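You operate a simulated robot arm through the tools that you are given. There is no shell and no other tool.

You run a simulated robot arm. Do the job below in one go: nothing can be reset, and whatever is moved stays where it is left.

Task
Pump the pressure box up to about 2.0 bar, then vent it and free the lid clamp.
Fine: clamp the lid and close the vent first; the vent ends open, the lid stays on. Where these are worked on the way, their far stop is far enough and under half their travel is too little: teal lid clamp.

The check looks at the end state, three seconds after you hand in, the way a careful person would. Anything else that was tipped, shoved, dropped, spilled or broken makes it a failure. A push-on lid holds only when it is set on centred and level and pressed home; a screw cap is set on level and turned clockwise until tight.

Robot
A 6-joint arm with a two-finger parallel gripper, fixed in place. Base frame: the origin is at the foot of the arm, x ahead of it, y to its left, z up; the work surface is at about z = 0.8. Lengths are in m, angles in degrees, forces in N, time in s.
Its first joint turns from -166.0 to 166.0 degrees. Payload 3.43 kg.
The tool frame sits at the grasp point between the pads (the TCP): z along the fingers, y along the line on which they close. The tips reach 0.034 m beyond it. The gripper opens to 0.128 m. The fingers are 0.024 m wide and 0.012 m thick; the gripper's body (0.048 by 0.13 m) begins 0.096 m behind the TCP.
Orientation is that of the tool frame in the base frame, as a unit quaternion [w, x, y, z]. With the fingers straight down and closing along the base's y, the tool's x points along the base's -x, its y along +y and its z along -z.

Tools
- The arm moves only by the tool drive_tool. Its arguments are lists of equal length, an entry for each row: "rot": the turn, a rotation vector about the base's x, y, z in rad, a list of three; "delta_pos": the shift along the base's x, y, z in m, a list of three; "claw": the opening in per cent of the stroke, from 0 (shut) to 100 (fully open). In form: {"rot": [[rx, ry, rz], ...], "delta_pos": [[tx, ty, tz], ...], "claw": [claw, ...]}. A call has 1 to 20 rows; each row shifts and turns the commanded pose from where the row before left it. Rows are played at 5 a second. More than 0.05 m and 8.6 degrees between two rows, or a gripper value outside its range, and nothing of the call is played. A pose out of reach is approached as far as the arm can. The call stops where the force on the tool passes 40 N (or 10 N more than at its start, if that is more) or the arm is blocked; 0.2 s more then pass. The fingers move at their own pace (about 0.153 m/s each) and stop on an object; they squeeze with about 34 N. The grip force told is the motor's: it shows also when the fingers shut on nothing. Time passes only in rows, and 0.2 s behind the last, so rows that do not move let the fingers close. It gives the time, the measured TCP pose, the force on the tool (base axes), the opening and the grip force at its end, in the units of the frame above (readings bear some noise), with the torque about the TCP (base axes, N m) and any sound that the robot's microphone picked up.
- Cameras (640 x 400 px; columns grow to the right, rows downward): "scene" is fixed at [0.4018, 0.4988, 1.4261]; the picture's right is [-0.55, -0.84, 0.00], its down [-0.56, 0.37, -0.74] and it looks along [0.62, -0.40, -0.67] (base axes); focal length 368 px, centre (320, 200). "wrist" rides on the gripper at [0.076, -0.011, -0.16] in the tool frame; the picture's right is [0.15, 0.99, 0.00], its down [-0.88, 0.13, -0.46] and it looks along [-0.45, 0.07, 0.89] (tool axes); focal length 234 px, centre (320, 200). There is no depth. A picture from a camera that has moved, and an enlarged one, comes with that camera's place and axes in the base frame and with its lens.
- grab_frame(camera): a new picture of that camera. The clock stands still meanwhile.
- enlarge(camera, box): a new picture of the part [left, top, right, bottom] of that camera's present view, enlarged. The clock stands still meanwhile.
- close_job(): hands the job in; it is judged then, once.

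Nothing tells you positions but the pictures and the camera data. Unless the task says otherwise, let go and move clear before handing in.

The tools are called after "Call:" by a JSON object that holds its "op" and its "data". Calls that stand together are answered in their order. drive_tool: Moves the arm, as the interface text tells. Its arguments: {"type":"object","properties":{"rot":{"type":"array"},"delta_pos":{"type":"array"},"claw":{"type":"array"}},"required":["rot","delta_pos","claw"]} The other tools are called the same way: grab_frame (camera) takes a picture; enlarge (camera, box) takes an enlarged picture of a part of a camera's view; close_job () hands the job in.

At the start:

```text
time: 0.0
ee_pos: [0.6838, 0.1065, 1.1649]
tcp_rot: [0.001, -0.001, 1.0, 0.0]
force: [0.6, 0.5, 1.2]
wrist_torque: [0.02, -0.01, 0.01]
opening: 0.1279
grip_force: 0.0
```

scene: 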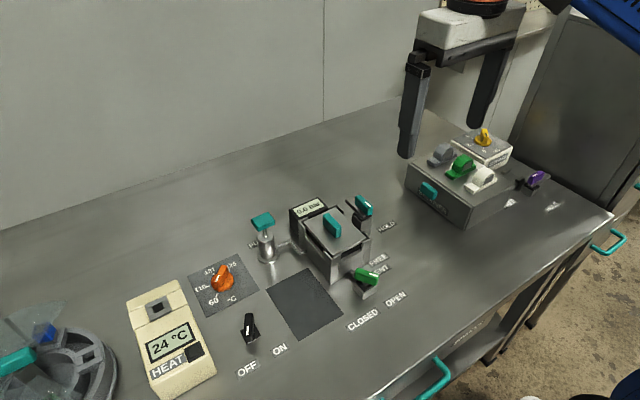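
wrist: 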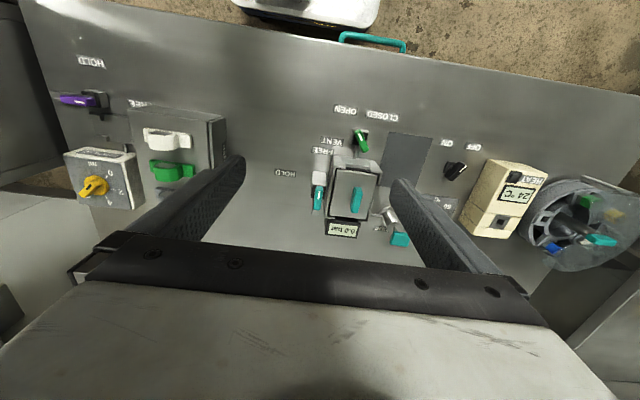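

I see a pressure box in the middle with a lid (teal handle), a teal lid clamp (HOLD/FREE), a green vent lever (CLOSED/OPEN), and a teal pump knob beside it. I'll take closer looks before moving.

Call:
{"op": "enlarge", "data": {"camera": "scene", "box": [230, 170, 430, 340]}}

Call:
{"op": "enlarge", "data": {"camera": "wrist", "box": [260, 90, 460, 260]}}

Call:
{"op": "enlarge", "data": {"camera": "scene", "box": [320, 180, 420, 245]}}

Call:
{"op": "enlarge", "data": {"camera": "scene", "box": [320, 245, 420, 335]}}

```text
2.35 times, centred on (330, 255) of scene
camera zoom: at [0.4018, 0.4988, 1.4261], right [-0.55, -0.84, 0.0], down [-0.56, 0.37, -0.74], along [0.62, -0.4, -0.67], focal length 865 px, centre (296, 71)
```

zoom: 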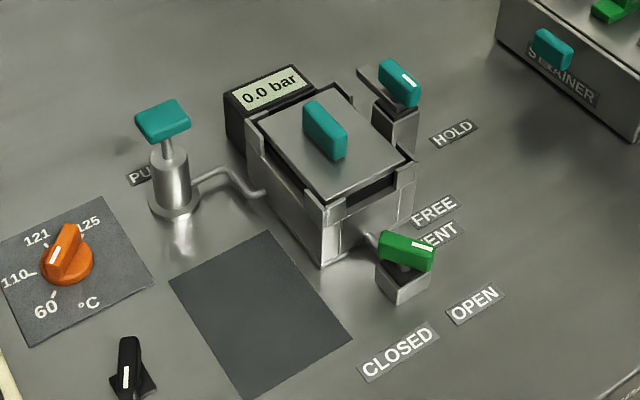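

```text
2.35 times, centred on (360, 175) of wrist
camera zoom: at [0.6084, 0.0963, 1.3244], right [-0.15, 0.99, 0.0], down [0.88, 0.13, 0.46], along [0.45, 0.07, -0.89], focal length 551 px, centre (226, 259)
```

zoom: 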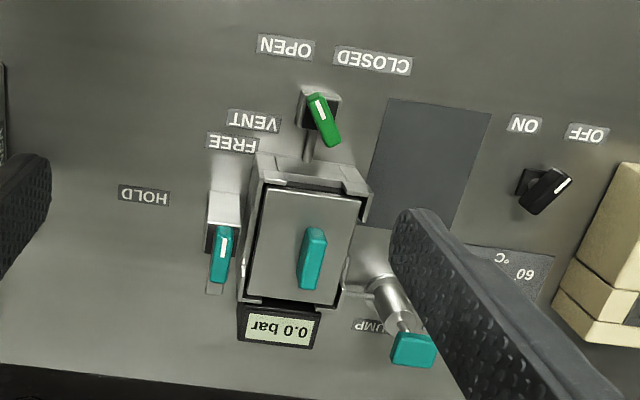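

```text
6.15 times, centred on (370, 212) of scene
camera zoom: at [0.4018, 0.4988, 1.4261], right [-0.55, -0.84, 0.0], down [-0.56, 0.37, -0.74], along [0.62, -0.4, -0.67], focal length 2262 px, centre (12, 123)
```

zoom: 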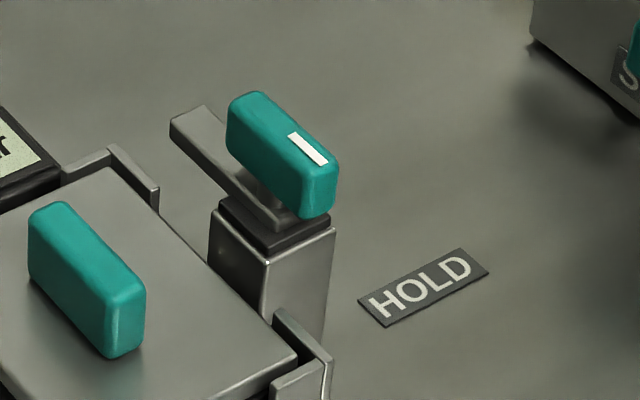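

```text
4.44 times, centred on (370, 290) of scene
camera zoom: at [0.4018, 0.4988, 1.4261], right [-0.55, -0.84, 0.0], down [-0.56, 0.37, -0.74], along [0.62, -0.4, -0.67], focal length 1633 px, centre (98, -200)
```

zoom: 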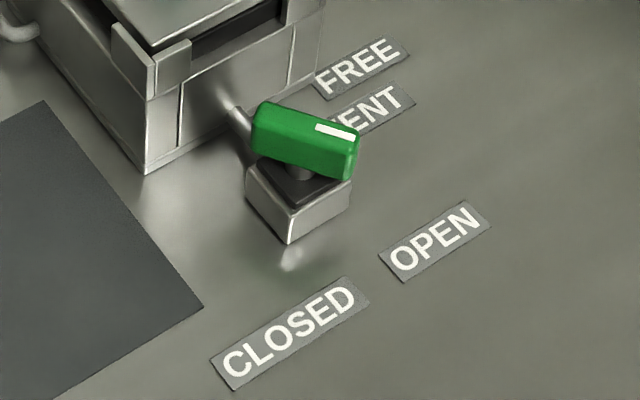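

The labels face the robot. The clamp handle (about 0.812, 0.124, 0.915) points to FREE, the vent (about 0.703, 0.196, 0.855) points toward OPEN, and the pump knob is near (0.88, 0.314, 0.92). I'll move above the clamp for a closer look, staying high.

Call:
{"op": "drive_tool", "data": {"rot": [[0, 0, 0], [0, 0, 0], [0, 0, 0], [0, 0, 0], [0, 0, 0]], "delta_pos": [[0.0256, 0.0035, -0.023], [0.0256, 0.0035, -0.023], [0.0256, 0.0035, -0.023], [0.0256, 0.0035, -0.023], [0.0256, 0.0035, -0.023]], "claw": [80, 60, 45, 45, 45]}}

Call:
{"op": "grab_frame", "data": {"camera": "wrist"}}

Call:
{"op": "grab_frame", "data": {"camera": "scene"}}

```text
time: 1.2
ee_pos: [0.8121, 0.1221, 1.0489]
tcp_rot: [0.001, 0.0, 1.0, 0.001]
force: [-0.5, 0.1, 0.9]
wrist_torque: [0.0, -0.06, 0.01]
opening: 0.0576
grip_force: 0.0
```

```text
taken
camera wrist: at [0.7357, 0.1129, 1.2089], right [-0.15, 0.99, 0.0], down [0.88, 0.13, 0.46], along [0.45, 0.07, -0.89], focal length 234 px, centre (320, 200)
```

wrist: 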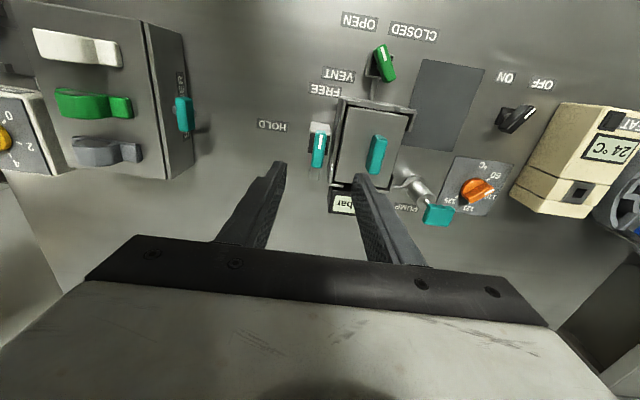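

```text
taken
```

scene: 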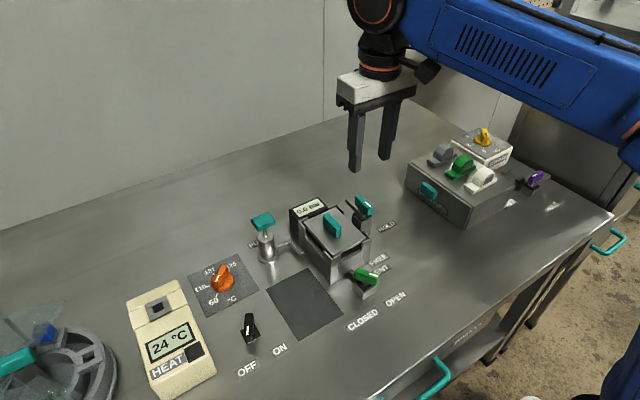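

Call:
{"op": "enlarge", "data": {"camera": "wrist", "box": [280, 90, 400, 220]}}

Call:
{"op": "enlarge", "data": {"camera": "wrist", "box": [330, 0, 450, 100]}}

Call:
{"op": "enlarge", "data": {"camera": "wrist", "box": [380, 150, 480, 240]}}

```text
3.08 times, centred on (340, 155) of wrist
camera zoom: at [0.7357, 0.1129, 1.2089], right [-0.15, 0.99, 0.0], down [0.88, 0.13, 0.46], along [0.45, 0.07, -0.89], focal length 720 px, centre (258, 338)
```

zoom: 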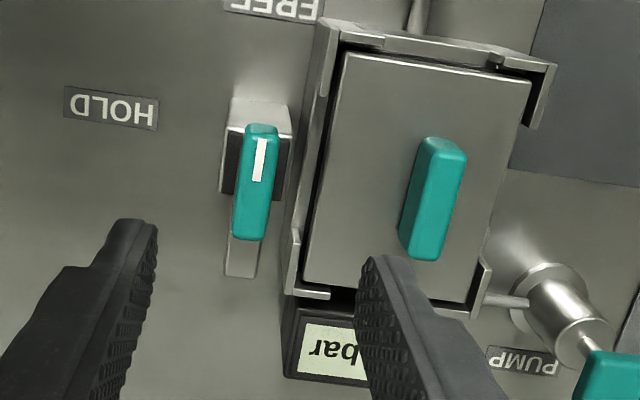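

```text
4.00 times, centred on (390, 50) of wrist
camera zoom: at [0.7357, 0.1129, 1.2089], right [-0.15, 0.99, 0.0], down [0.88, 0.13, 0.46], along [0.45, 0.07, -0.89], focal length 937 px, centre (40, 800)
```

zoom: 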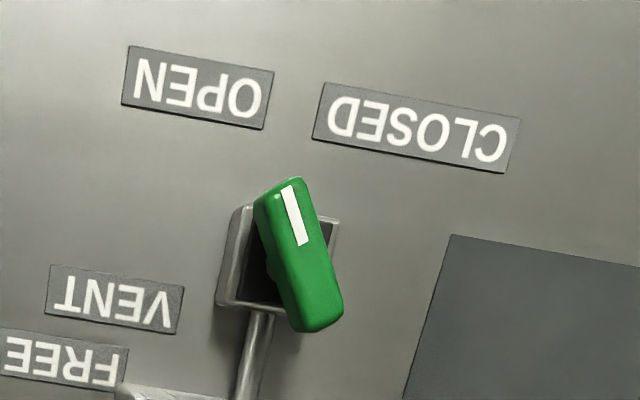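

```text
4.44 times, centred on (430, 195) of wrist
camera zoom: at [0.7357, 0.1129, 1.2089], right [-0.15, 0.99, 0.0], down [0.88, 0.13, 0.46], along [0.45, 0.07, -0.89], focal length 1041 px, centre (-169, 222)
```

zoom: 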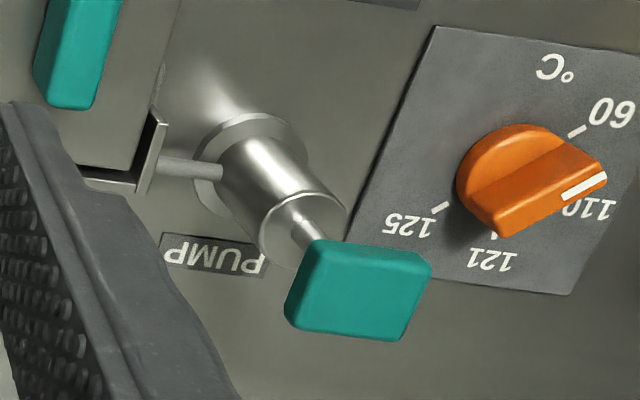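

The clamp handle is a blade along x, centred near (0.810, 0.1247), with its top near z = 0.926. I'll descend with the fingers straddling it, tips kept just above the lid rim, and close on it.

Call:
{"op": "drive_tool", "data": {"rot": [[0, 0, 0], [0, 0, 0], [0, 0, 0], [0, 0, 0], [0, 0, 0], [0, 0, 0]], "delta_pos": [[-0.002, 0.0025, -0.02], [0, 0, -0.02], [0, 0, -0.02], [0, 0, -0.02], [0, 0, -0.015], [0, 0, -0.012]], "claw": [32, 32, 32, 32, 32, 32]}}

Call:
{"op": "grab_frame", "data": {"camera": "wrist"}}

Call:
{"op": "enlarge", "data": {"camera": "scene", "box": [290, 150, 430, 250]}}

```text
time: 2.6
ee_pos: [0.8102, 0.1267, 0.9432]
tcp_rot: [0.0, 0.0, 1.0, 0.0]
force: [0.0, -0.1, -0.1]
wrist_torque: [-0.02, 0.0, -0.02]
opening: 0.041
grip_force: 0.1
```

```text
taken
camera wrist: at [0.7341, 0.1162, 1.1026], right [-0.15, 0.99, 0.0], down [0.88, 0.13, 0.46], along [0.45, 0.07, -0.89], focal length 234 px, centre (320, 200)
```

wrist: 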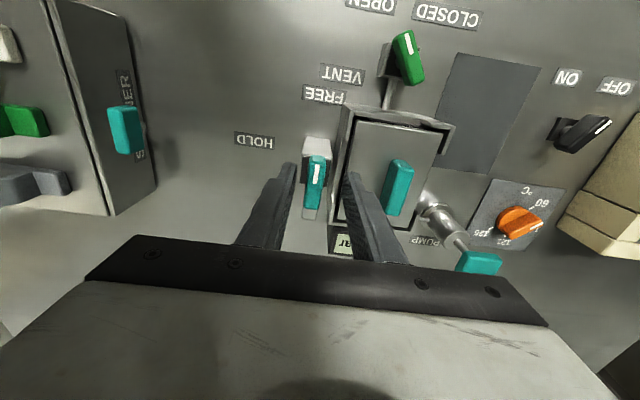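

```text
4.00 times, centred on (360, 200) of scene
camera zoom: at [0.4018, 0.4988, 1.4261], right [-0.55, -0.84, 0.0], down [-0.56, 0.37, -0.74], along [0.62, -0.4, -0.67], focal length 1470 px, centre (160, 200)
```

zoom: 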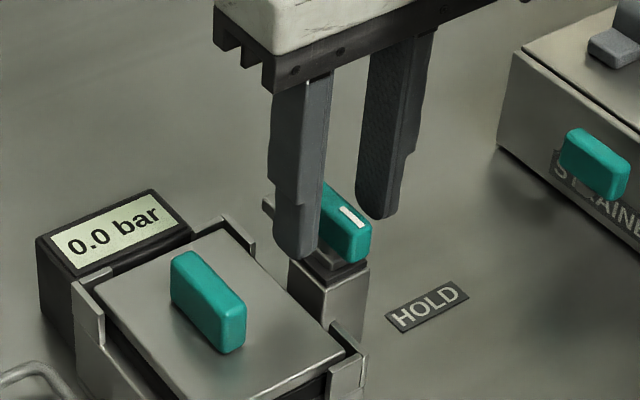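

Call:
{"op": "drive_tool", "data": {"rot": [[0, 0, 0], [0, 0, 0], [0, 0, 0], [0, 0, 0]], "delta_pos": [[0, -0.0015, -0.002], [0, 0, 0], [0, 0, 0], [0, 0, 0]], "claw": [20, 10, 0, 0]}}

Call:
{"op": "enlarge", "data": {"camera": "wrist", "box": [230, 90, 410, 250]}}

Call:
{"op": "enlarge", "data": {"camera": "scene", "box": [290, 150, 430, 250]}}

```text
time: 3.6
ee_pos: [0.8098, 0.1219, 0.9422]
tcp_rot: [0.001, 0.001, 1.0, -0.001]
force: [-2.7, -34.5, 0.1]
wrist_torque: [-0.98, -0.36, -0.11]
opening: 0.0147
grip_force: 45.0
```

```text
2.50 times, centred on (320, 170) of wrist
camera zoom: at [0.7343, 0.1124, 1.1009], right [-0.15, 0.99, 0.0], down [0.88, 0.13, 0.46], along [0.45, 0.07, -0.89], focal length 585 px, centre (320, 275)
```

zoom: 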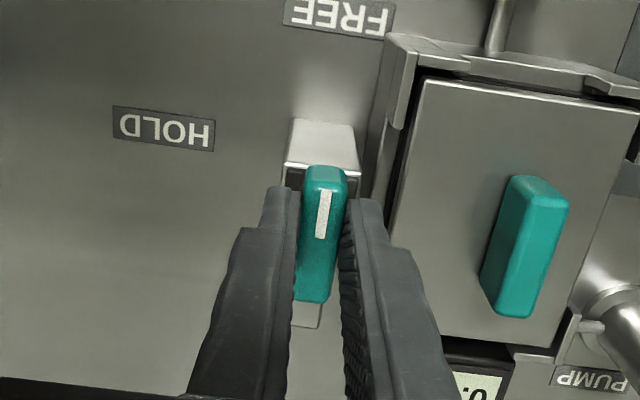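

```text
4.00 times, centred on (360, 200) of scene
camera zoom: at [0.4018, 0.4988, 1.4261], right [-0.55, -0.84, 0.0], down [-0.56, 0.37, -0.74], along [0.62, -0.4, -0.67], focal length 1470 px, centre (160, 200)
```

zoom: 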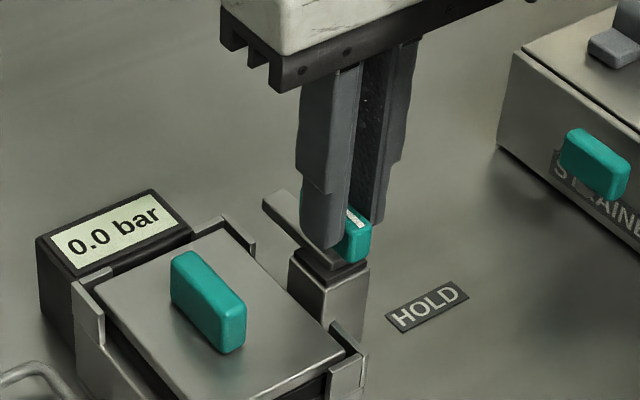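

The grip is on the handle (14.7 mm wide), but there is a side load, so the handle is a few mm further toward -y. I'll relieve that first.

Call:
{"op": "drive_tool", "data": {"rot": [[0, 0, 0], [0, 0, 0]], "delta_pos": [[0, -0.003, 0], [0, 0, 0]], "claw": [0, 0]}}

```text
time: 4.2
ee_pos: [0.8099, 0.1231, 0.9414]
tcp_rot: [0.0, 0.0, 1.0, 0.001]
force: [0.4, -16.3, 2.9]
wrist_torque: [-0.44, 0.8, -0.05]
opening: 0.0147
grip_force: 45.0
```

Call:
{"op": "drive_tool", "data": {"rot": [[0, 0, 0], [0, 0, 0]], "delta_pos": [[0, -0.0025, 0], [0, 0, 0]], "claw": [0, 0]}}

```text
time: 4.8
ee_pos: [0.8093, 0.1226, 0.9412]
tcp_rot: [0.001, 0.0, 1.0, 0.001]
force: [2.4, 16.3, 5.5]
wrist_torque: [0.53, 0.75, 0.07]
opening: 0.0146
grip_force: 45.3
```

Call:
{"op": "drive_tool", "data": {"rot": [[0, 0, 0], [0, 0, 0.13], [0, 0, 0.13], [0, 0, 0.13]], "delta_pos": [[0, 0.0012, 0], [0, 0, 0], [0, 0, 0], [0, 0, 0]], "claw": [0, 0, 0, 0]}}

Call:
{"op": "enlarge", "data": {"camera": "scene", "box": [290, 150, 430, 250]}}

```text
time: 5.8
ee_pos: [0.8106, 0.119, 0.9409]
tcp_rot: [0.001, -0.194, 0.981, -0.001]
force: [5.1, 10.9, 15.1]
wrist_torque: [-0.04, 0.74, 0.03]
opening: 0.0148
grip_force: 44.7
```

```text
4.00 times, centred on (360, 200) of scene
camera zoom: at [0.4018, 0.4988, 1.4261], right [-0.55, -0.84, 0.0], down [-0.56, 0.37, -0.74], along [0.62, -0.4, -0.67], focal length 1470 px, centre (160, 200)
```

zoom: 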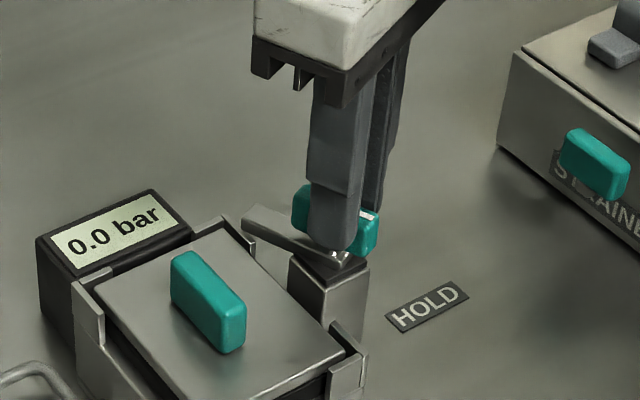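

The clamp bar is turning toward the lid as intended. I'll continue the turn toward HOLD.

Call:
{"op": "drive_tool", "data": {"rot": [[0, 0, 0.13], [0, 0, 0.13], [0, 0, 0.13], [0, 0, 0.13]], "delta_pos": [[0, 0, 0.0], [0, 0, 0], [0, 0, 0], [0, 0, 0]], "claw": [0, 0, 0, 0]}}

Call:
{"op": "enlarge", "data": {"camera": "scene", "box": [290, 150, 430, 250]}}

```text
time: 6.8
ee_pos: [0.8122, 0.119, 0.9405]
tcp_rot: [0.002, -0.43, 0.903, -0.002]
force: [6.4, -11.4, 0.2]
wrist_torque: [-0.34, 0.26, -0.06]
opening: 0.0147
grip_force: 44.7
stopped in row 4: the force on the tool passed its limit at 42 N (the readings are from after the stop); the commanded pose is now the measured one
```

```text
4.00 times, centred on (360, 200) of scene
camera zoom: at [0.4018, 0.4988, 1.4261], right [-0.55, -0.84, 0.0], down [-0.56, 0.37, -0.74], along [0.62, -0.4, -0.67], focal length 1470 px, centre (160, 200)
```

zoom: 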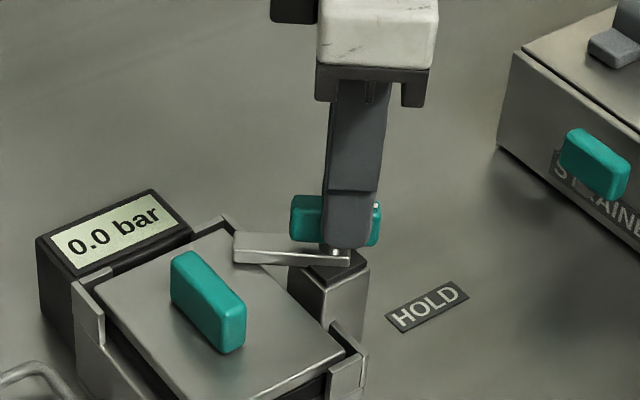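

The clamp is past halfway (about 51°). A lateral pivot mismatch stopped the move, so I'll compensate slightly and continue.

Call:
{"op": "drive_tool", "data": {"rot": [[0, 0, 0], [0, 0, 0.1], [0, 0, 0.1], [0, 0, 0.1]], "delta_pos": [[0.0008, -0.0014, 0.0], [0, 0, 0], [0, 0, 0], [0, 0, 0]], "claw": [0, 0, 0, 0]}}

```text
time: 7.8
ee_pos: [0.8128, 0.1176, 0.9417]
tcp_rot: [0.002, -0.561, 0.828, -0.001]
force: [15.4, -13.7, 4.2]
wrist_torque: [-1.56, 0.27, -0.09]
opening: 0.0148
grip_force: 44.9
```

Call:
{"op": "drive_tool", "data": {"rot": [[0, 0, 0], [0, 0, 0.1], [0, 0, 0.1], [0, 0, 0.1], [0, 0, 0.08]], "delta_pos": [[0.0018, -0.0008, 0.0], [0, 0, 0], [0, 0, 0], [0, 0, 0], [0, 0, 0]], "claw": [0, 0, 0, 0, 0]}}

Call:
{"op": "enlarge", "data": {"camera": "scene", "box": [290, 150, 430, 250]}}

Call:
{"op": "grab_frame", "data": {"camera": "wrist"}}

```text
time: 9.0
ee_pos: [0.8155, 0.1162, 0.9415]
tcp_rot: [0.003, -0.707, 0.707, -0.001]
force: [24.7, -8.0, 7.0]
wrist_torque: [-0.51, -0.41, -0.12]
opening: 0.0148
grip_force: 44.6
```

```text
4.00 times, centred on (360, 200) of scene
camera zoom: at [0.4018, 0.4988, 1.4261], right [-0.55, -0.84, 0.0], down [-0.56, 0.37, -0.74], along [0.62, -0.4, -0.67], focal length 1470 px, centre (160, 200)
```

zoom: 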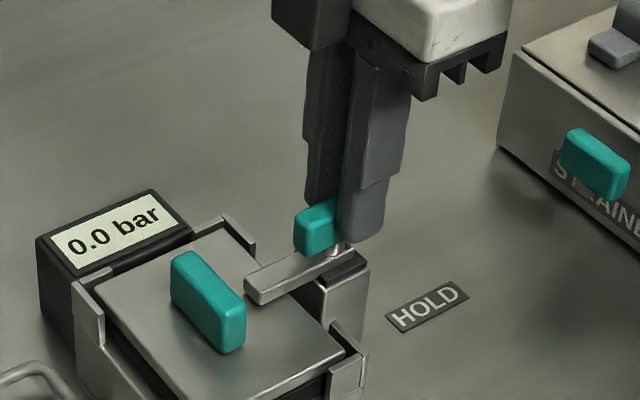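

```text
taken
camera wrist: at [0.8258, 0.0419, 1.1009], right [-0.99, -0.15, -0.01], down [-0.13, 0.88, 0.46], along [-0.06, 0.45, -0.89], focal length 234 px, centre (320, 200)
```

wrist: 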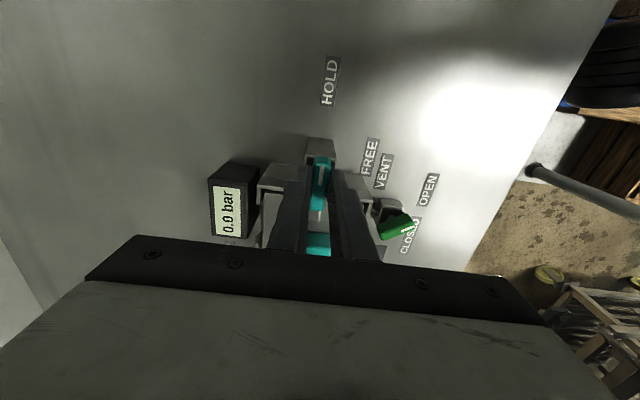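

Call:
{"op": "drive_tool", "data": {"rot": [[0, 0, 0], [0, 0, 0.06], [0, 0, 0.06], [0, 0, 0]], "delta_pos": [[0.0025, -0.001, 0.0], [0, 0, 0], [0, 0, 0], [0, 0, 0]], "claw": [0, 0, 0, 0]}}

Call:
{"op": "enlarge", "data": {"camera": "wrist", "box": [230, 40, 430, 250]}}

```text
time: 10.0
ee_pos: [0.8145, 0.1158, 0.9418]
tcp_rot: [-0.001, 0.748, -0.663, 0.0]
force: [-7.3, 3.3, 1.0]
wrist_torque: [0.72, 0.58, -1.33]
opening: 0.0172
grip_force: 45.3
```

```text
1.90 times, centred on (330, 145) of wrist
camera zoom: at [0.8354, 0.0435, 1.1008], right [-0.96, -0.26, 0.0], down [-0.24, 0.86, 0.46], along [-0.12, 0.44, -0.89], focal length 446 px, centre (301, 305)
```

zoom: 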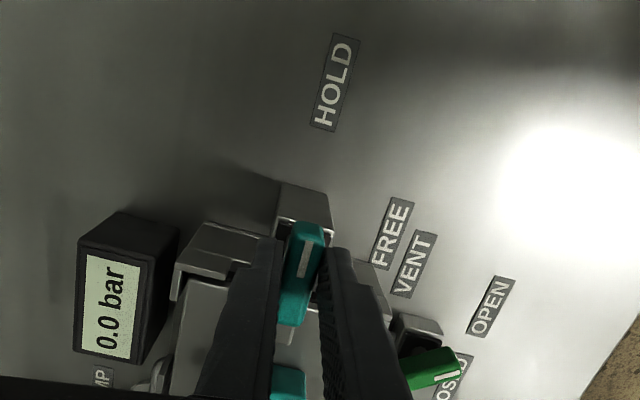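

The handle hit its stop at 90° (the torque rose and the handle cocked between the pads), so the clamp is at HOLD. I'll back the tool rotation off, release and rise.

Call:
{"op": "drive_tool", "data": {"rot": [[0, 0, -0.1], [0, 0, 0], [0, 0, 0], [0, 0, 0], [0, 0, 0], [0, 0, 0], [0, 0, 0]], "delta_pos": [[0, 0, 0], [0, 0, 0], [0, 0, 0], [0, 0, 0.03], [0, 0, 0.04], [0, 0, 0.04], [0, 0, 0]], "claw": [0, 25, 35, 35, 35, 35, 35]}}

Call:
{"op": "enlarge", "data": {"camera": "scene", "box": [290, 150, 430, 250]}}

Call:
{"op": "grab_frame", "data": {"camera": "wrist"}}

```text
time: 11.6
ee_pos: [0.8163, 0.1163, 1.0522]
tcp_rot: [-0.002, 0.714, -0.7, 0.001]
force: [0.0, 0.4, -0.7]
wrist_torque: [0.01, 0.01, -0.01]
opening: 0.045
grip_force: 0.1
```

```text
4.00 times, centred on (360, 200) of scene
camera zoom: at [0.4018, 0.4988, 1.4261], right [-0.55, -0.84, 0.0], down [-0.56, 0.37, -0.74], along [0.62, -0.4, -0.67], focal length 1470 px, centre (160, 200)
```

zoom: 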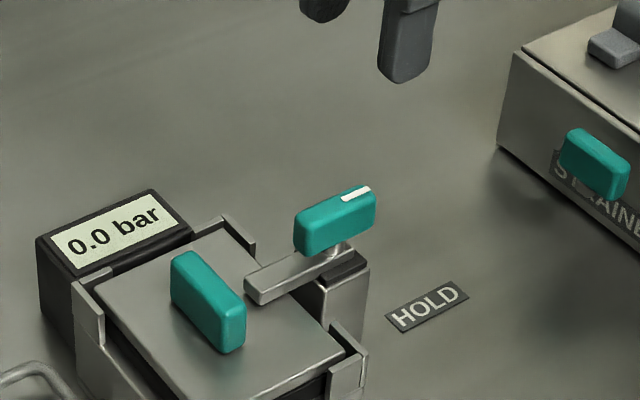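

```text
taken
camera wrist: at [0.8288, 0.0413, 1.2113], right [-0.99, -0.17, 0.0], down [-0.15, 0.88, 0.46], along [-0.07, 0.45, -0.89], focal length 234 px, centre (320, 200)
```

wrist: 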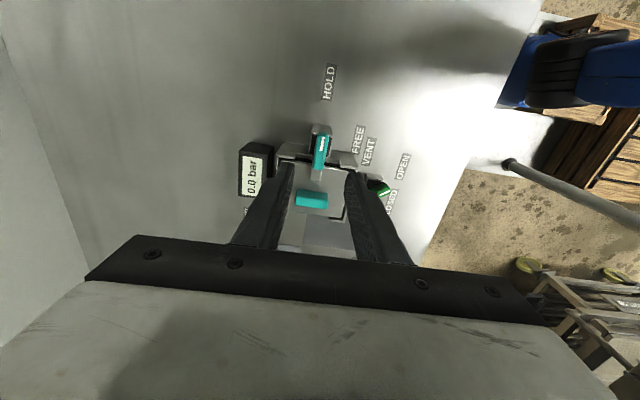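

The clamp now points to HOLD with the bar over the lid. Next I'll move over the green vent knob for a closer look and turn the tool to match the blade.

Call:
{"op": "drive_tool", "data": {"rot": [[0, 0, -0.131], [0, 0, -0.131], [0, 0, -0.131], [0, 0, -0.131], [0, 0, -0.131], [0, 0, -0.131], [0, 0, -0.131], [0, 0, -0.131]], "delta_pos": [[-0.0139, 0.0096, -0.004], [-0.0139, 0.0096, -0.004], [-0.0139, 0.0096, -0.004], [-0.0139, 0.0096, -0.004], [-0.0139, 0.0096, -0.004], [-0.0139, 0.0096, -0.004], [-0.0139, 0.0096, -0.004], [-0.0139, 0.0096, -0.004]], "claw": [35, 35, 35, 35, 35, 35, 35, 35]}}

Call:
{"op": "grab_frame", "data": {"camera": "wrist"}}

Call:
{"op": "grab_frame", "data": {"camera": "scene"}}

```text
time: 13.4
ee_pos: [0.7047, 0.1939, 1.0196]
tcp_rot: [0.0, -0.266, 0.964, -0.001]
force: [0.2, 0.0, 0.0]
wrist_torque: [0.01, 0.02, 0.0]
opening: 0.0447
grip_force: 0.0
```

```text
taken
camera wrist: at [0.6456, 0.1465, 1.1784], right [-0.63, 0.77, 0.0], down [0.69, 0.56, 0.46], along [0.35, 0.29, -0.89], focal length 234 px, centre (320, 200)
```

wrist: 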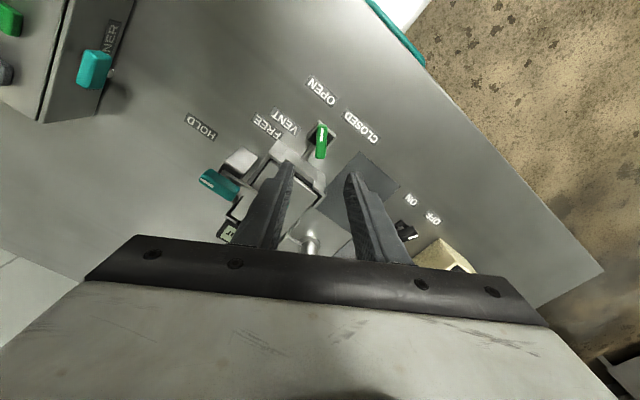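

```text
taken
```

scene: 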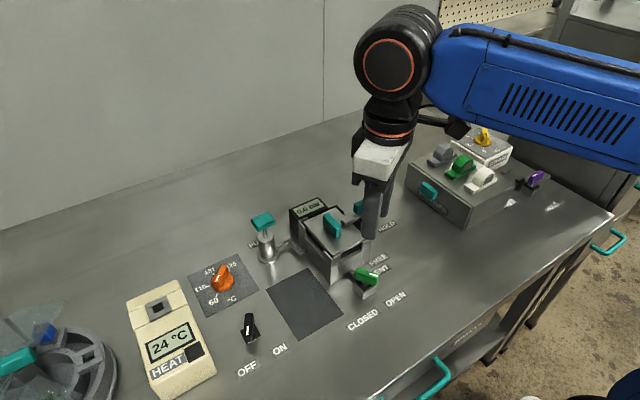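

Call:
{"op": "enlarge", "data": {"camera": "wrist", "box": [270, 90, 370, 190]}}

Call:
{"op": "enlarge", "data": {"camera": "scene", "box": [335, 250, 405, 310]}}

```text
4.00 times, centred on (320, 140) of wrist
camera zoom: at [0.6456, 0.1465, 1.1784], right [-0.63, 0.77, 0.0], down [0.69, 0.56, 0.46], along [0.35, 0.29, -0.89], focal length 937 px, centre (320, 440)
```

zoom: 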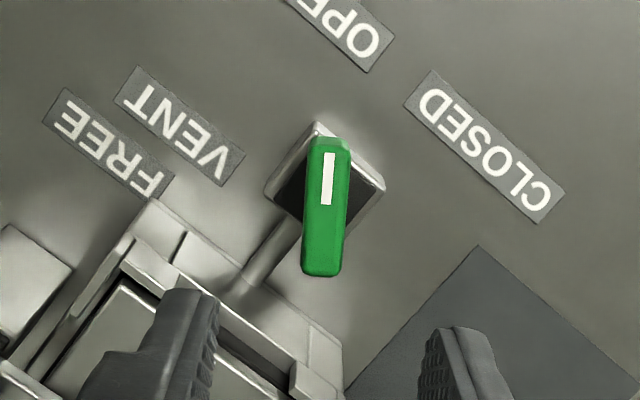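

```text
6.67 times, centred on (370, 280) of scene
camera zoom: at [0.4018, 0.4988, 1.4261], right [-0.55, -0.84, 0.0], down [-0.56, 0.37, -0.74], along [0.62, -0.4, -0.67], focal length 2450 px, centre (-13, -333)
```

zoom: 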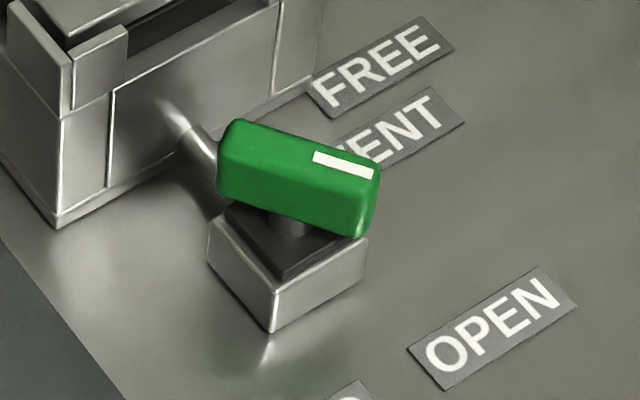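

The vent blade is at about 215° (pointing to OPEN), centred near (0.702, 0.195), with its top at z ≈ 0.868. I'll align the yaw and descend to just above it, then check.

Call:
{"op": "drive_tool", "data": {"rot": [[0, 0, 0.08], [0, 0, 0], [0, 0, 0], [0, 0, 0], [0, 0, 0]], "delta_pos": [[-0.002, 0.001, -0.02], [0, 0, -0.025], [0, 0, -0.025], [0, 0, -0.025], [0, 0, 0]], "claw": [30, 30, 30, 30, 30]}}

Call:
{"op": "enlarge", "data": {"camera": "wrist", "box": [240, 80, 400, 240]}}

Call:
{"op": "enlarge", "data": {"camera": "scene", "box": [310, 220, 430, 320]}}

```text
time: 14.6
ee_pos: [0.7011, 0.1947, 0.9247]
tcp_rot: [0.001, -0.306, 0.952, -0.001]
force: [0.8, -0.6, -0.1]
wrist_torque: [0.02, 0.03, 0.01]
opening: 0.0387
grip_force: 0.1
```

```text
2.50 times, centred on (320, 160) of wrist
camera zoom: at [0.6472, 0.1423, 1.0833], right [-0.69, 0.72, 0.0], down [0.64, 0.62, 0.46], along [0.33, 0.32, -0.89], focal length 585 px, centre (320, 300)
```

zoom: 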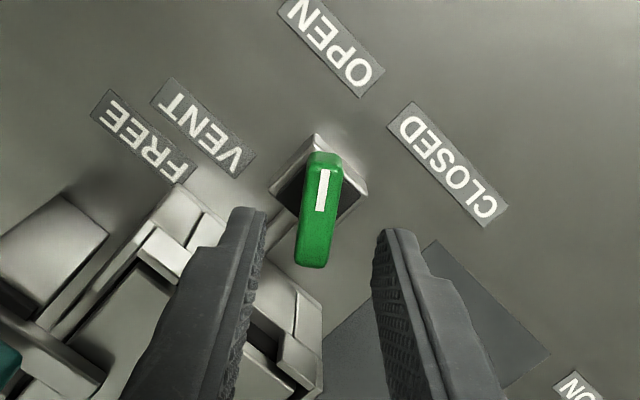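

```text
4.00 times, centred on (370, 270) of scene
camera zoom: at [0.4018, 0.4988, 1.4261], right [-0.55, -0.84, 0.0], down [-0.56, 0.37, -0.74], along [0.62, -0.4, -0.67], focal length 1470 px, centre (120, -80)
```

zoom: 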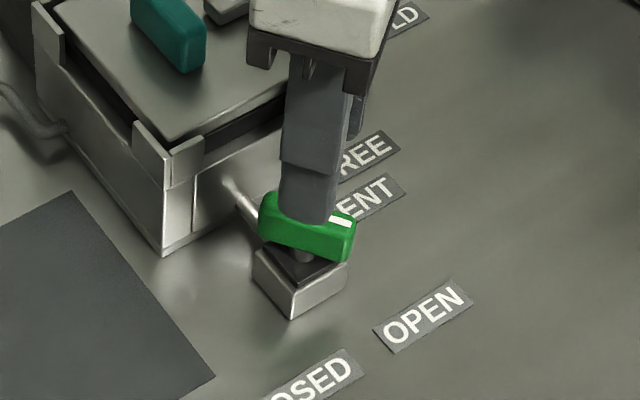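

The knob lies centred between the fingers and aligned. I'll descend 4 cm and close gently.

Call:
{"op": "drive_tool", "data": {"rot": [[0, 0, 0], [0, 0, 0], [0, 0, 0], [0, 0, 0], [0, 0, 0], [0, 0, 0]], "delta_pos": [[0, 0, -0.02], [0, 0, -0.02], [0, 0, 0], [0, 0, 0], [0, 0, 0], [0, 0, 0]], "claw": [30, 30, 20, 10, 0, 0]}}

Call:
{"op": "enlarge", "data": {"camera": "scene", "box": [310, 220, 430, 320]}}

```text
time: 16.0
ee_pos: [0.7022, 0.1941, 0.8828]
tcp_rot: [0.002, -0.305, 0.952, -0.001]
force: [5.8, -7.5, -1.7]
wrist_torque: [0.18, -0.53, -0.59]
opening: 0.0146
grip_force: 45.1
```

```text
4.00 times, centred on (370, 270) of scene
camera zoom: at [0.4018, 0.4988, 1.4261], right [-0.55, -0.84, 0.0], down [-0.56, 0.37, -0.74], along [0.62, -0.4, -0.67], focal length 1470 px, centre (120, -80)
```

zoom: 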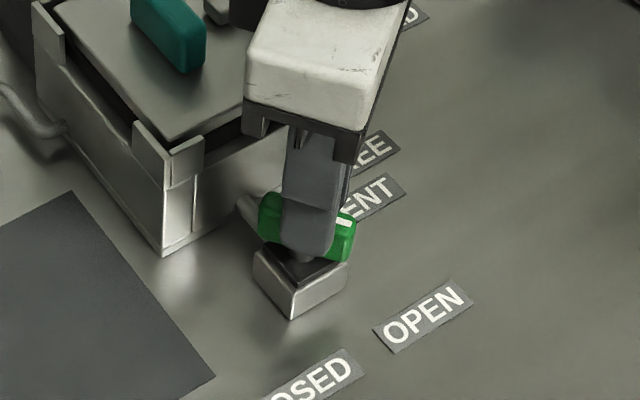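

Call:
{"op": "drive_tool", "data": {"rot": [[0, 0, -0.05], [0, 0, -0.12], [0, 0, -0.12], [0, 0, -0.12]], "delta_pos": [[0.0006, -0.0008, 0], [0, 0, 0], [0, 0, 0], [0, 0, 0]], "claw": [0, 0, 0, 0]}}

```text
time: 17.0
ee_pos: [0.7027, 0.1936, 0.8857]
tcp_rot: [-0.001, -0.106, 0.994, -0.002]
force: [-20.3, 14.7, -19.6]
wrist_torque: [0.68, -0.16, 0.05]
opening: 0.0148
grip_force: 45.1
```

Call:
{"op": "drive_tool", "data": {"rot": [[0, 0, 0], [0, 0, -0.1], [0, 0, -0.1], [0, 0, -0.1]], "delta_pos": [[-0.0018, 0.0012, -0.001], [0, 0, 0], [0, 0, 0], [0, 0, 0]], "claw": [0, 0, 0, 0]}}

```text
time: 18.0
ee_pos: [0.7021, 0.1957, 0.8851]
tcp_rot: [0.001, 0.045, 0.999, 0.0]
force: [-1.8, 17.7, 0.3]
wrist_torque: [0.68, 0.56, 0.05]
opening: 0.0151
grip_force: 45.0
```

Call:
{"op": "drive_tool", "data": {"rot": [[0, 0, 0], [0, 0, -0.1], [0, 0, -0.1], [0, 0, -0.1]], "delta_pos": [[0.0, 0.0018, 0.0], [0, 0, 0], [0, 0, 0], [0, 0, 0]], "claw": [0, 0, 0, 0]}}

Call:
{"op": "enlarge", "data": {"camera": "scene", "box": [310, 220, 430, 320]}}

```text
time: 19.0
ee_pos: [0.7019, 0.1958, 0.8833]
tcp_rot: [0.0, 0.194, 0.981, -0.002]
force: [9.1, 8.8, 5.7]
wrist_torque: [0.06, -0.85, 0.02]
opening: 0.0146
grip_force: 45.1
```

```text
4.00 times, centred on (370, 270) of scene
camera zoom: at [0.4018, 0.4988, 1.4261], right [-0.55, -0.84, 0.0], down [-0.56, 0.37, -0.74], along [0.62, -0.4, -0.67], focal length 1470 px, centre (120, -80)
```

zoom: 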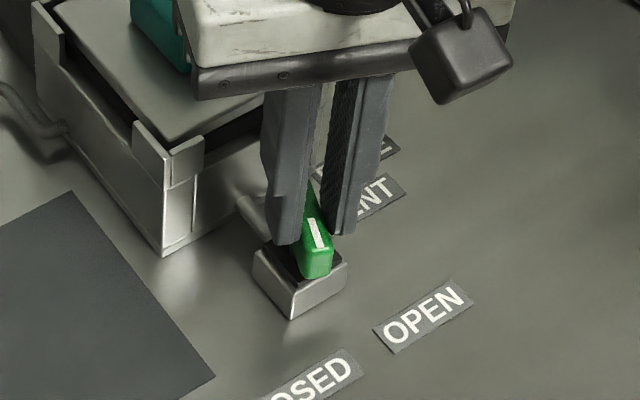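

Call:
{"op": "drive_tool", "data": {"rot": [[0, 0, 0], [0, 0, -0.08], [0, 0, -0.08], [0, 0, -0.08], [0, 0, 0]], "delta_pos": [[0.0007, 0.0007, 0.0], [0, 0, 0], [0, 0, 0], [0, 0, 0], [0, 0, 0]], "claw": [0, 0, 0, 0, 0]}}

Call:
{"op": "enlarge", "data": {"camera": "scene", "box": [310, 220, 430, 320]}}

Call:
{"op": "enlarge", "data": {"camera": "wrist", "box": [240, 80, 400, 240]}}

```text
time: 20.2
ee_pos: [0.702, 0.1962, 0.8832]
tcp_rot: [0.001, 0.309, 0.951, -0.002]
force: [14.4, 2.6, 11.4]
wrist_torque: [0.46, -0.35, 0.96]
opening: 0.015
grip_force: 44.9
```

```text
4.00 times, centred on (370, 270) of scene
camera zoom: at [0.4018, 0.4988, 1.4261], right [-0.55, -0.84, 0.0], down [-0.56, 0.37, -0.74], along [0.62, -0.4, -0.67], focal length 1470 px, centre (120, -80)
```

zoom: 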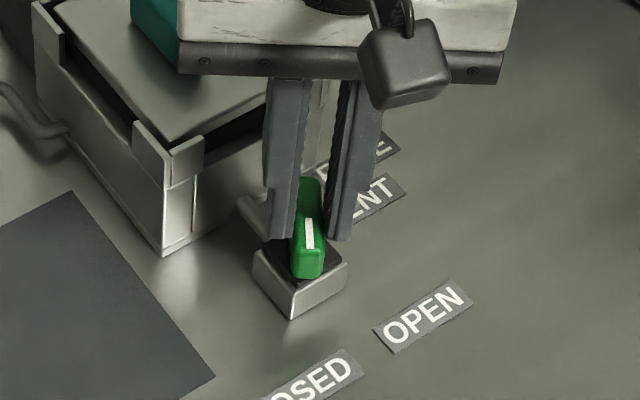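

```text
2.50 times, centred on (320, 160) of wrist
camera zoom: at [0.6353, 0.2342, 1.0431], right [0.46, 0.89, 0.0], down [0.79, -0.41, 0.46], along [0.4, -0.21, -0.89], focal length 585 px, centre (320, 300)
```

zoom: 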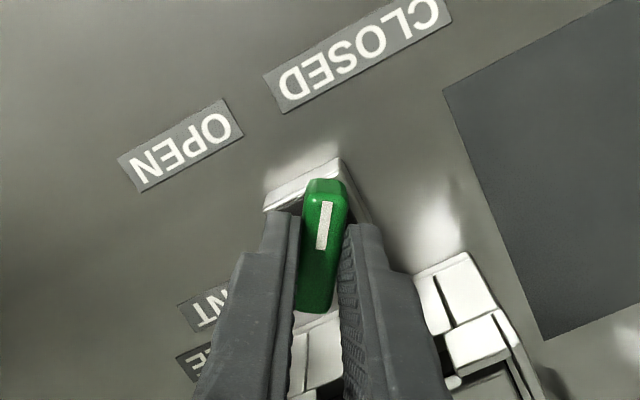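

The torque has risen to about 1 N m at a yaw of -36°, which mirrors the OPEN angle, so this looks like the CLOSED stop. I'll nudge slightly further to confirm, then release and rise.

Call:
{"op": "drive_tool", "data": {"rot": [[0, 0, -0.05], [0, 0, 0]], "delta_pos": [[0.001, 0, -0.0005], [0, 0, 0]], "claw": [0, 0]}}

Call:
{"op": "drive_tool", "data": {"rot": [[0, 0, 0.05], [0, 0, 0], [0, 0, 0], [0, 0, 0], [0, 0, 0], [0, 0, 0], [0, 0, 0]], "delta_pos": [[0, 0, 0], [0, 0, 0], [0, 0, 0], [0, 0, 0.03], [0, 0, 0.04], [0, 0, 0.04], [0, 0, 0.03]], "claw": [0, 20, 30, 30, 30, 30, 30]}}

Call:
{"op": "enlarge", "data": {"camera": "scene", "box": [310, 220, 430, 320]}}

Call:
{"op": "grab_frame", "data": {"camera": "wrist"}}

```text
time: 20.8
ee_pos: [0.7027, 0.1964, 0.8844]
tcp_rot: [0.0, 0.333, 0.943, -0.002]
force: [0.7, 4.0, 17.4]
wrist_torque: [0.52, 0.14, 1.3]
opening: 0.0158
grip_force: 45.0
```

```text
time: 22.4
ee_pos: [0.7036, 0.1981, 1.024]
tcp_rot: [-0.001, 0.309, 0.951, -0.002]
force: [0.4, 0.0, 0.1]
wrist_torque: [0.02, 0.02, 0.03]
opening: 0.0384
grip_force: 0.0
```

```text
4.00 times, centred on (370, 270) of scene
camera zoom: at [0.4018, 0.4988, 1.4261], right [-0.55, -0.84, 0.0], down [-0.56, 0.37, -0.74], along [0.62, -0.4, -0.67], focal length 1470 px, centre (120, -80)
```

zoom: 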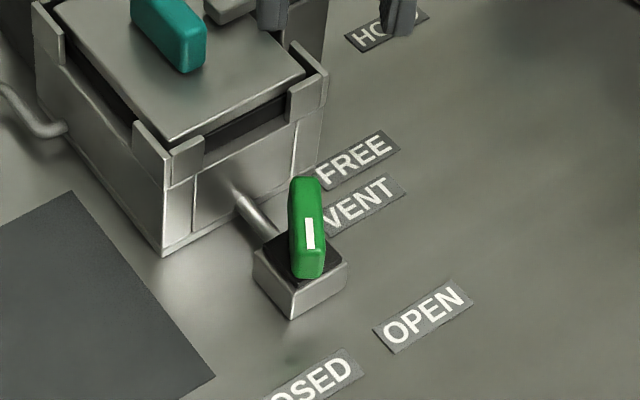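

```text
taken
camera wrist: at [0.6364, 0.2354, 1.1832], right [0.46, 0.89, 0.0], down [0.79, -0.41, 0.46], along [0.4, -0.21, -0.89], focal length 234 px, centre (320, 200)
```

wrist: 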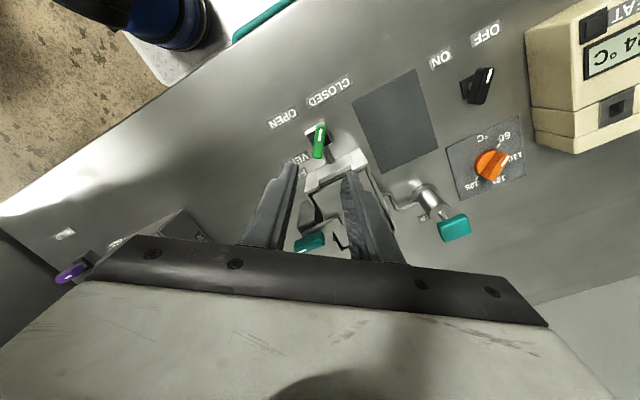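

The vent is now at CLOSED. Next I'll go to the pump plunger at about (0.88, 0.314), square the tool yaw and look closely.

Call:
{"op": "drive_tool", "data": {"rot": [[0, 0, 0.105], [0, 0, 0.105], [0, 0, 0.105], [0, 0, 0.105], [0, 0, 0.105], [0, 0, 0.103], [0, 0, 0]], "delta_pos": [[0.025, 0.0165, 0.006], [0.025, 0.0165, 0.006], [0.025, 0.0165, 0.006], [0.025, 0.0165, 0.006], [0.025, 0.0165, 0.004], [0.025, 0.0165, 0], [0.025, 0.0165, 0]], "claw": [30, 30, 30, 30, 30, 30, 30]}}

Call:
{"op": "grab_frame", "data": {"camera": "wrist"}}

Call:
{"op": "enlarge", "data": {"camera": "scene", "box": [230, 180, 340, 280]}}

```text
time: 24.0
ee_pos: [0.8776, 0.3121, 1.0512]
tcp_rot: [0.001, 0.0, 1.0, -0.002]
force: [0.1, -0.7, 1.0]
wrist_torque: [0.03, -0.02, -0.01]
opening: 0.0386
grip_force: 0.1
```

```text
taken
camera wrist: at [0.8023, 0.3037, 1.211], right [-0.15, 0.99, 0.0], down [0.88, 0.13, 0.46], along [0.45, 0.06, -0.89], focal length 234 px, centre (320, 200)
```

wrist: 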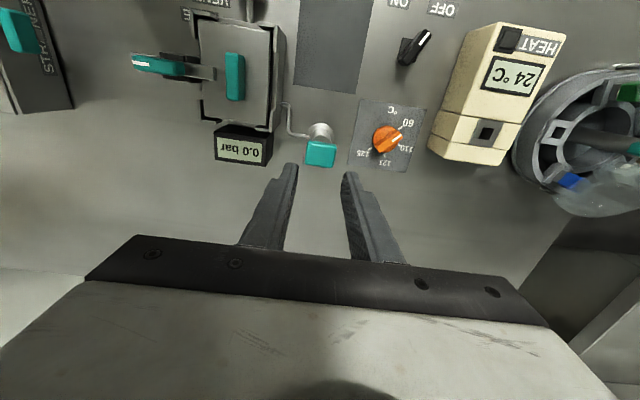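

```text
4.00 times, centred on (285, 230) of scene
camera zoom: at [0.4018, 0.4988, 1.4261], right [-0.55, -0.84, 0.0], down [-0.56, 0.37, -0.74], along [0.62, -0.4, -0.67], focal length 1470 px, centre (460, 80)
```

zoom: 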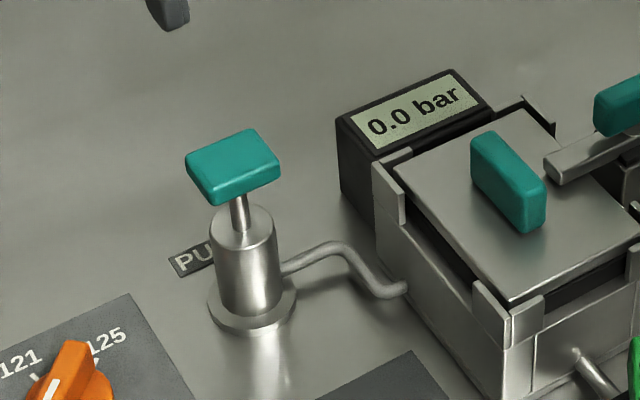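

The pump's T-handle top is near (0.879, 0.315, 0.923). I'll shut the fingers and press it down with the tips, first descending to just above it.

Call:
{"op": "drive_tool", "data": {"rot": [[0, 0, 0], [0, 0, 0], [0, 0, 0], [0, 0, 0], [0, 0, 0]], "delta_pos": [[0.001, 0.003, -0.02], [0, 0, -0.02], [0, 0, -0.02], [0, 0, -0.02], [0, 0, -0.005]], "claw": [15, 0, 0, 0, 0]}}

Call:
{"op": "enlarge", "data": {"camera": "wrist", "box": [240, 80, 400, 240]}}

Call:
{"op": "enlarge", "data": {"camera": "scene", "box": [230, 180, 340, 280]}}

```text
time: 25.2
ee_pos: [0.8807, 0.3154, 0.9661]
tcp_rot: [0.001, 0.0, 1.0, -0.002]
force: [0.1, 0.2, -0.2]
wrist_torque: [-0.02, -0.01, 0.0]
opening: 0.0001
grip_force: 32.7
```

```text
2.50 times, centred on (320, 160) of wrist
camera zoom: at [0.8039, 0.3059, 1.1253], right [-0.15, 0.99, 0.0], down [0.88, 0.13, 0.46], along [0.45, 0.06, -0.89], focal length 585 px, centre (320, 300)
```

zoom: 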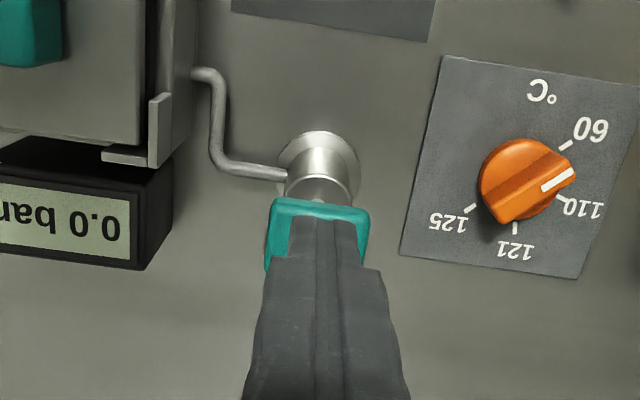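

```text
4.00 times, centred on (285, 230) of scene
camera zoom: at [0.4018, 0.4988, 1.4261], right [-0.55, -0.84, 0.0], down [-0.56, 0.37, -0.74], along [0.62, -0.4, -0.67], focal length 1470 px, centre (460, 80)
```

zoom: 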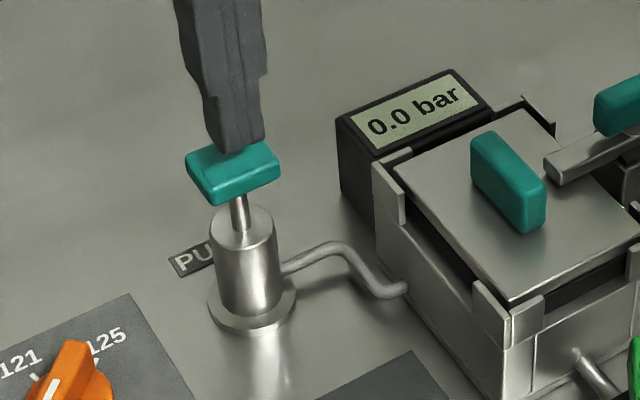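

Call:
{"op": "drive_tool", "data": {"rot": [[0, 0, 0], [0, 0, 0], [0, 0, 0], [0, 0, 0]], "delta_pos": [[0, 0, -0.006], [0, 0, -0.005], [0, 0, -0.005], [0, 0, -0.005]], "claw": [0, 0, 0, 0]}}

Call:
{"op": "enlarge", "data": {"camera": "scene", "box": [230, 180, 340, 280]}}

```text
time: 26.2
ee_pos: [0.8803, 0.317, 0.9451]
tcp_rot: [0.001, 0.0, 1.0, -0.002]
force: [0.3, 1.1, 1.4]
wrist_torque: [0.03, -0.01, -0.02]
opening: 0.0002
grip_force: 32.4
```

```text
4.00 times, centred on (285, 230) of scene
camera zoom: at [0.4018, 0.4988, 1.4261], right [-0.55, -0.84, 0.0], down [-0.56, 0.37, -0.74], along [0.62, -0.4, -0.67], focal length 1470 px, centre (460, 80)
```

zoom: 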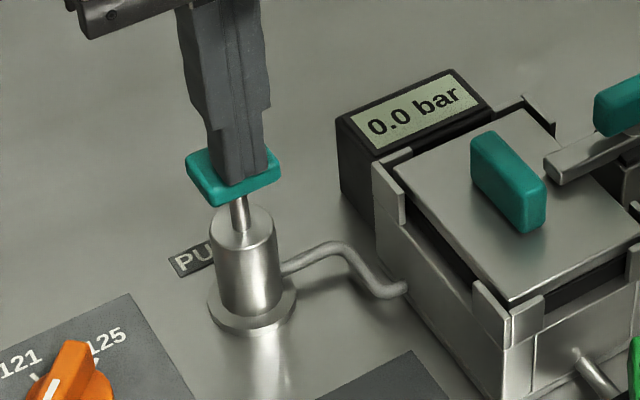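

Call:
{"op": "enlarge", "data": {"camera": "wrist", "box": [240, 80, 400, 240]}}

Call:
{"op": "enlarge", "data": {"camera": "scene", "box": [265, 205, 315, 245]}}

Call:
{"op": "enlarge", "data": {"camera": "scene", "box": [240, 195, 290, 245]}}

```text
2.50 times, centred on (320, 160) of wrist
camera zoom: at [0.8039, 0.3061, 1.1045], right [-0.15, 0.99, 0.0], down [0.88, 0.13, 0.46], along [0.45, 0.06, -0.89], focal length 585 px, centre (320, 300)
```

zoom: 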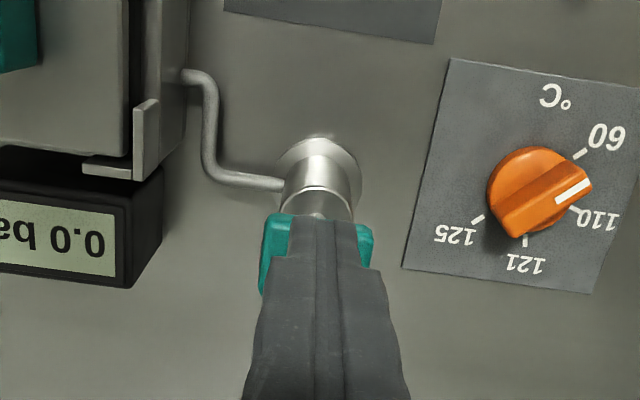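

```text
10.00 times, centred on (290, 225) of scene
camera zoom: at [0.4018, 0.4988, 1.4261], right [-0.55, -0.84, 0.0], down [-0.56, 0.37, -0.74], along [0.62, -0.4, -0.67], focal length 3675 px, centre (620, -50)
```

zoom: 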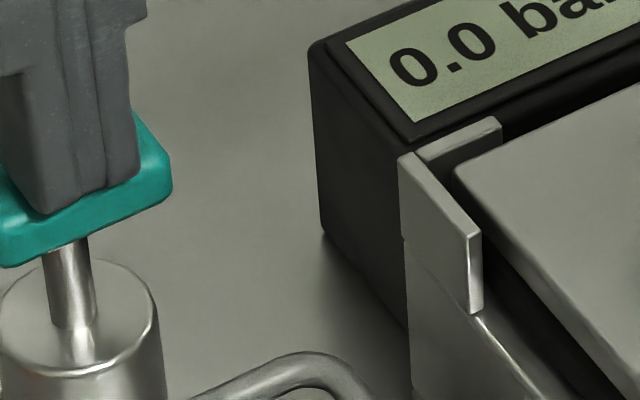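

```text
8.00 times, centred on (265, 220) of scene
camera zoom: at [0.4018, 0.4988, 1.4261], right [-0.55, -0.84, 0.0], down [-0.56, 0.37, -0.74], along [0.62, -0.4, -0.67], focal length 2940 px, centre (760, 40)
```

zoom: 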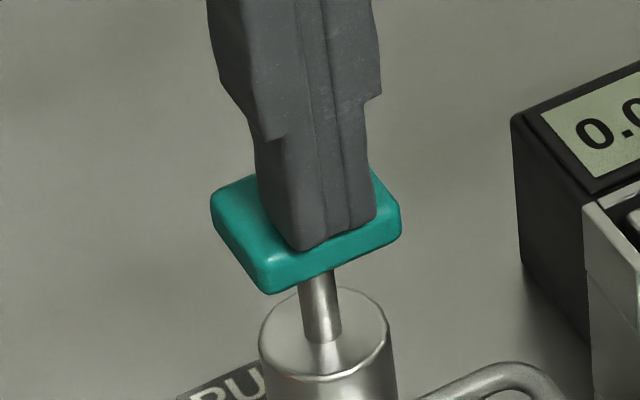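

The tips are just reaching the handle top, slightly toward its near edge. I'll shift 4 mm in +x and press further.

Call:
{"op": "drive_tool", "data": {"rot": [[0, 0, 0], [0, 0, 0], [0, 0, 0], [0, 0, 0]], "delta_pos": [[0.004, -0.001, 0.003], [0, 0, -0.004], [0, 0, -0.004], [0, 0, -0.004]], "claw": [0, 0, 0, 0]}}

Call:
{"op": "enlarge", "data": {"camera": "scene", "box": [230, 180, 340, 280]}}

```text
time: 27.2
ee_pos: [0.8835, 0.314, 0.936]
tcp_rot: [0.001, 0.0, 1.0, -0.001]
force: [1.5, 0.0, 3.1]
wrist_torque: [0.02, -0.01, -0.01]
opening: 0.0002
grip_force: 32.9
```

```text
4.00 times, centred on (285, 230) of scene
camera zoom: at [0.4018, 0.4988, 1.4261], right [-0.55, -0.84, 0.0], down [-0.56, 0.37, -0.74], along [0.62, -0.4, -0.67], focal length 1470 px, centre (460, 80)
```

zoom: 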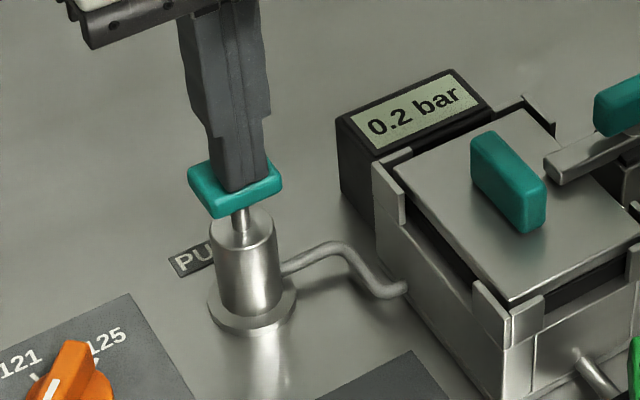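

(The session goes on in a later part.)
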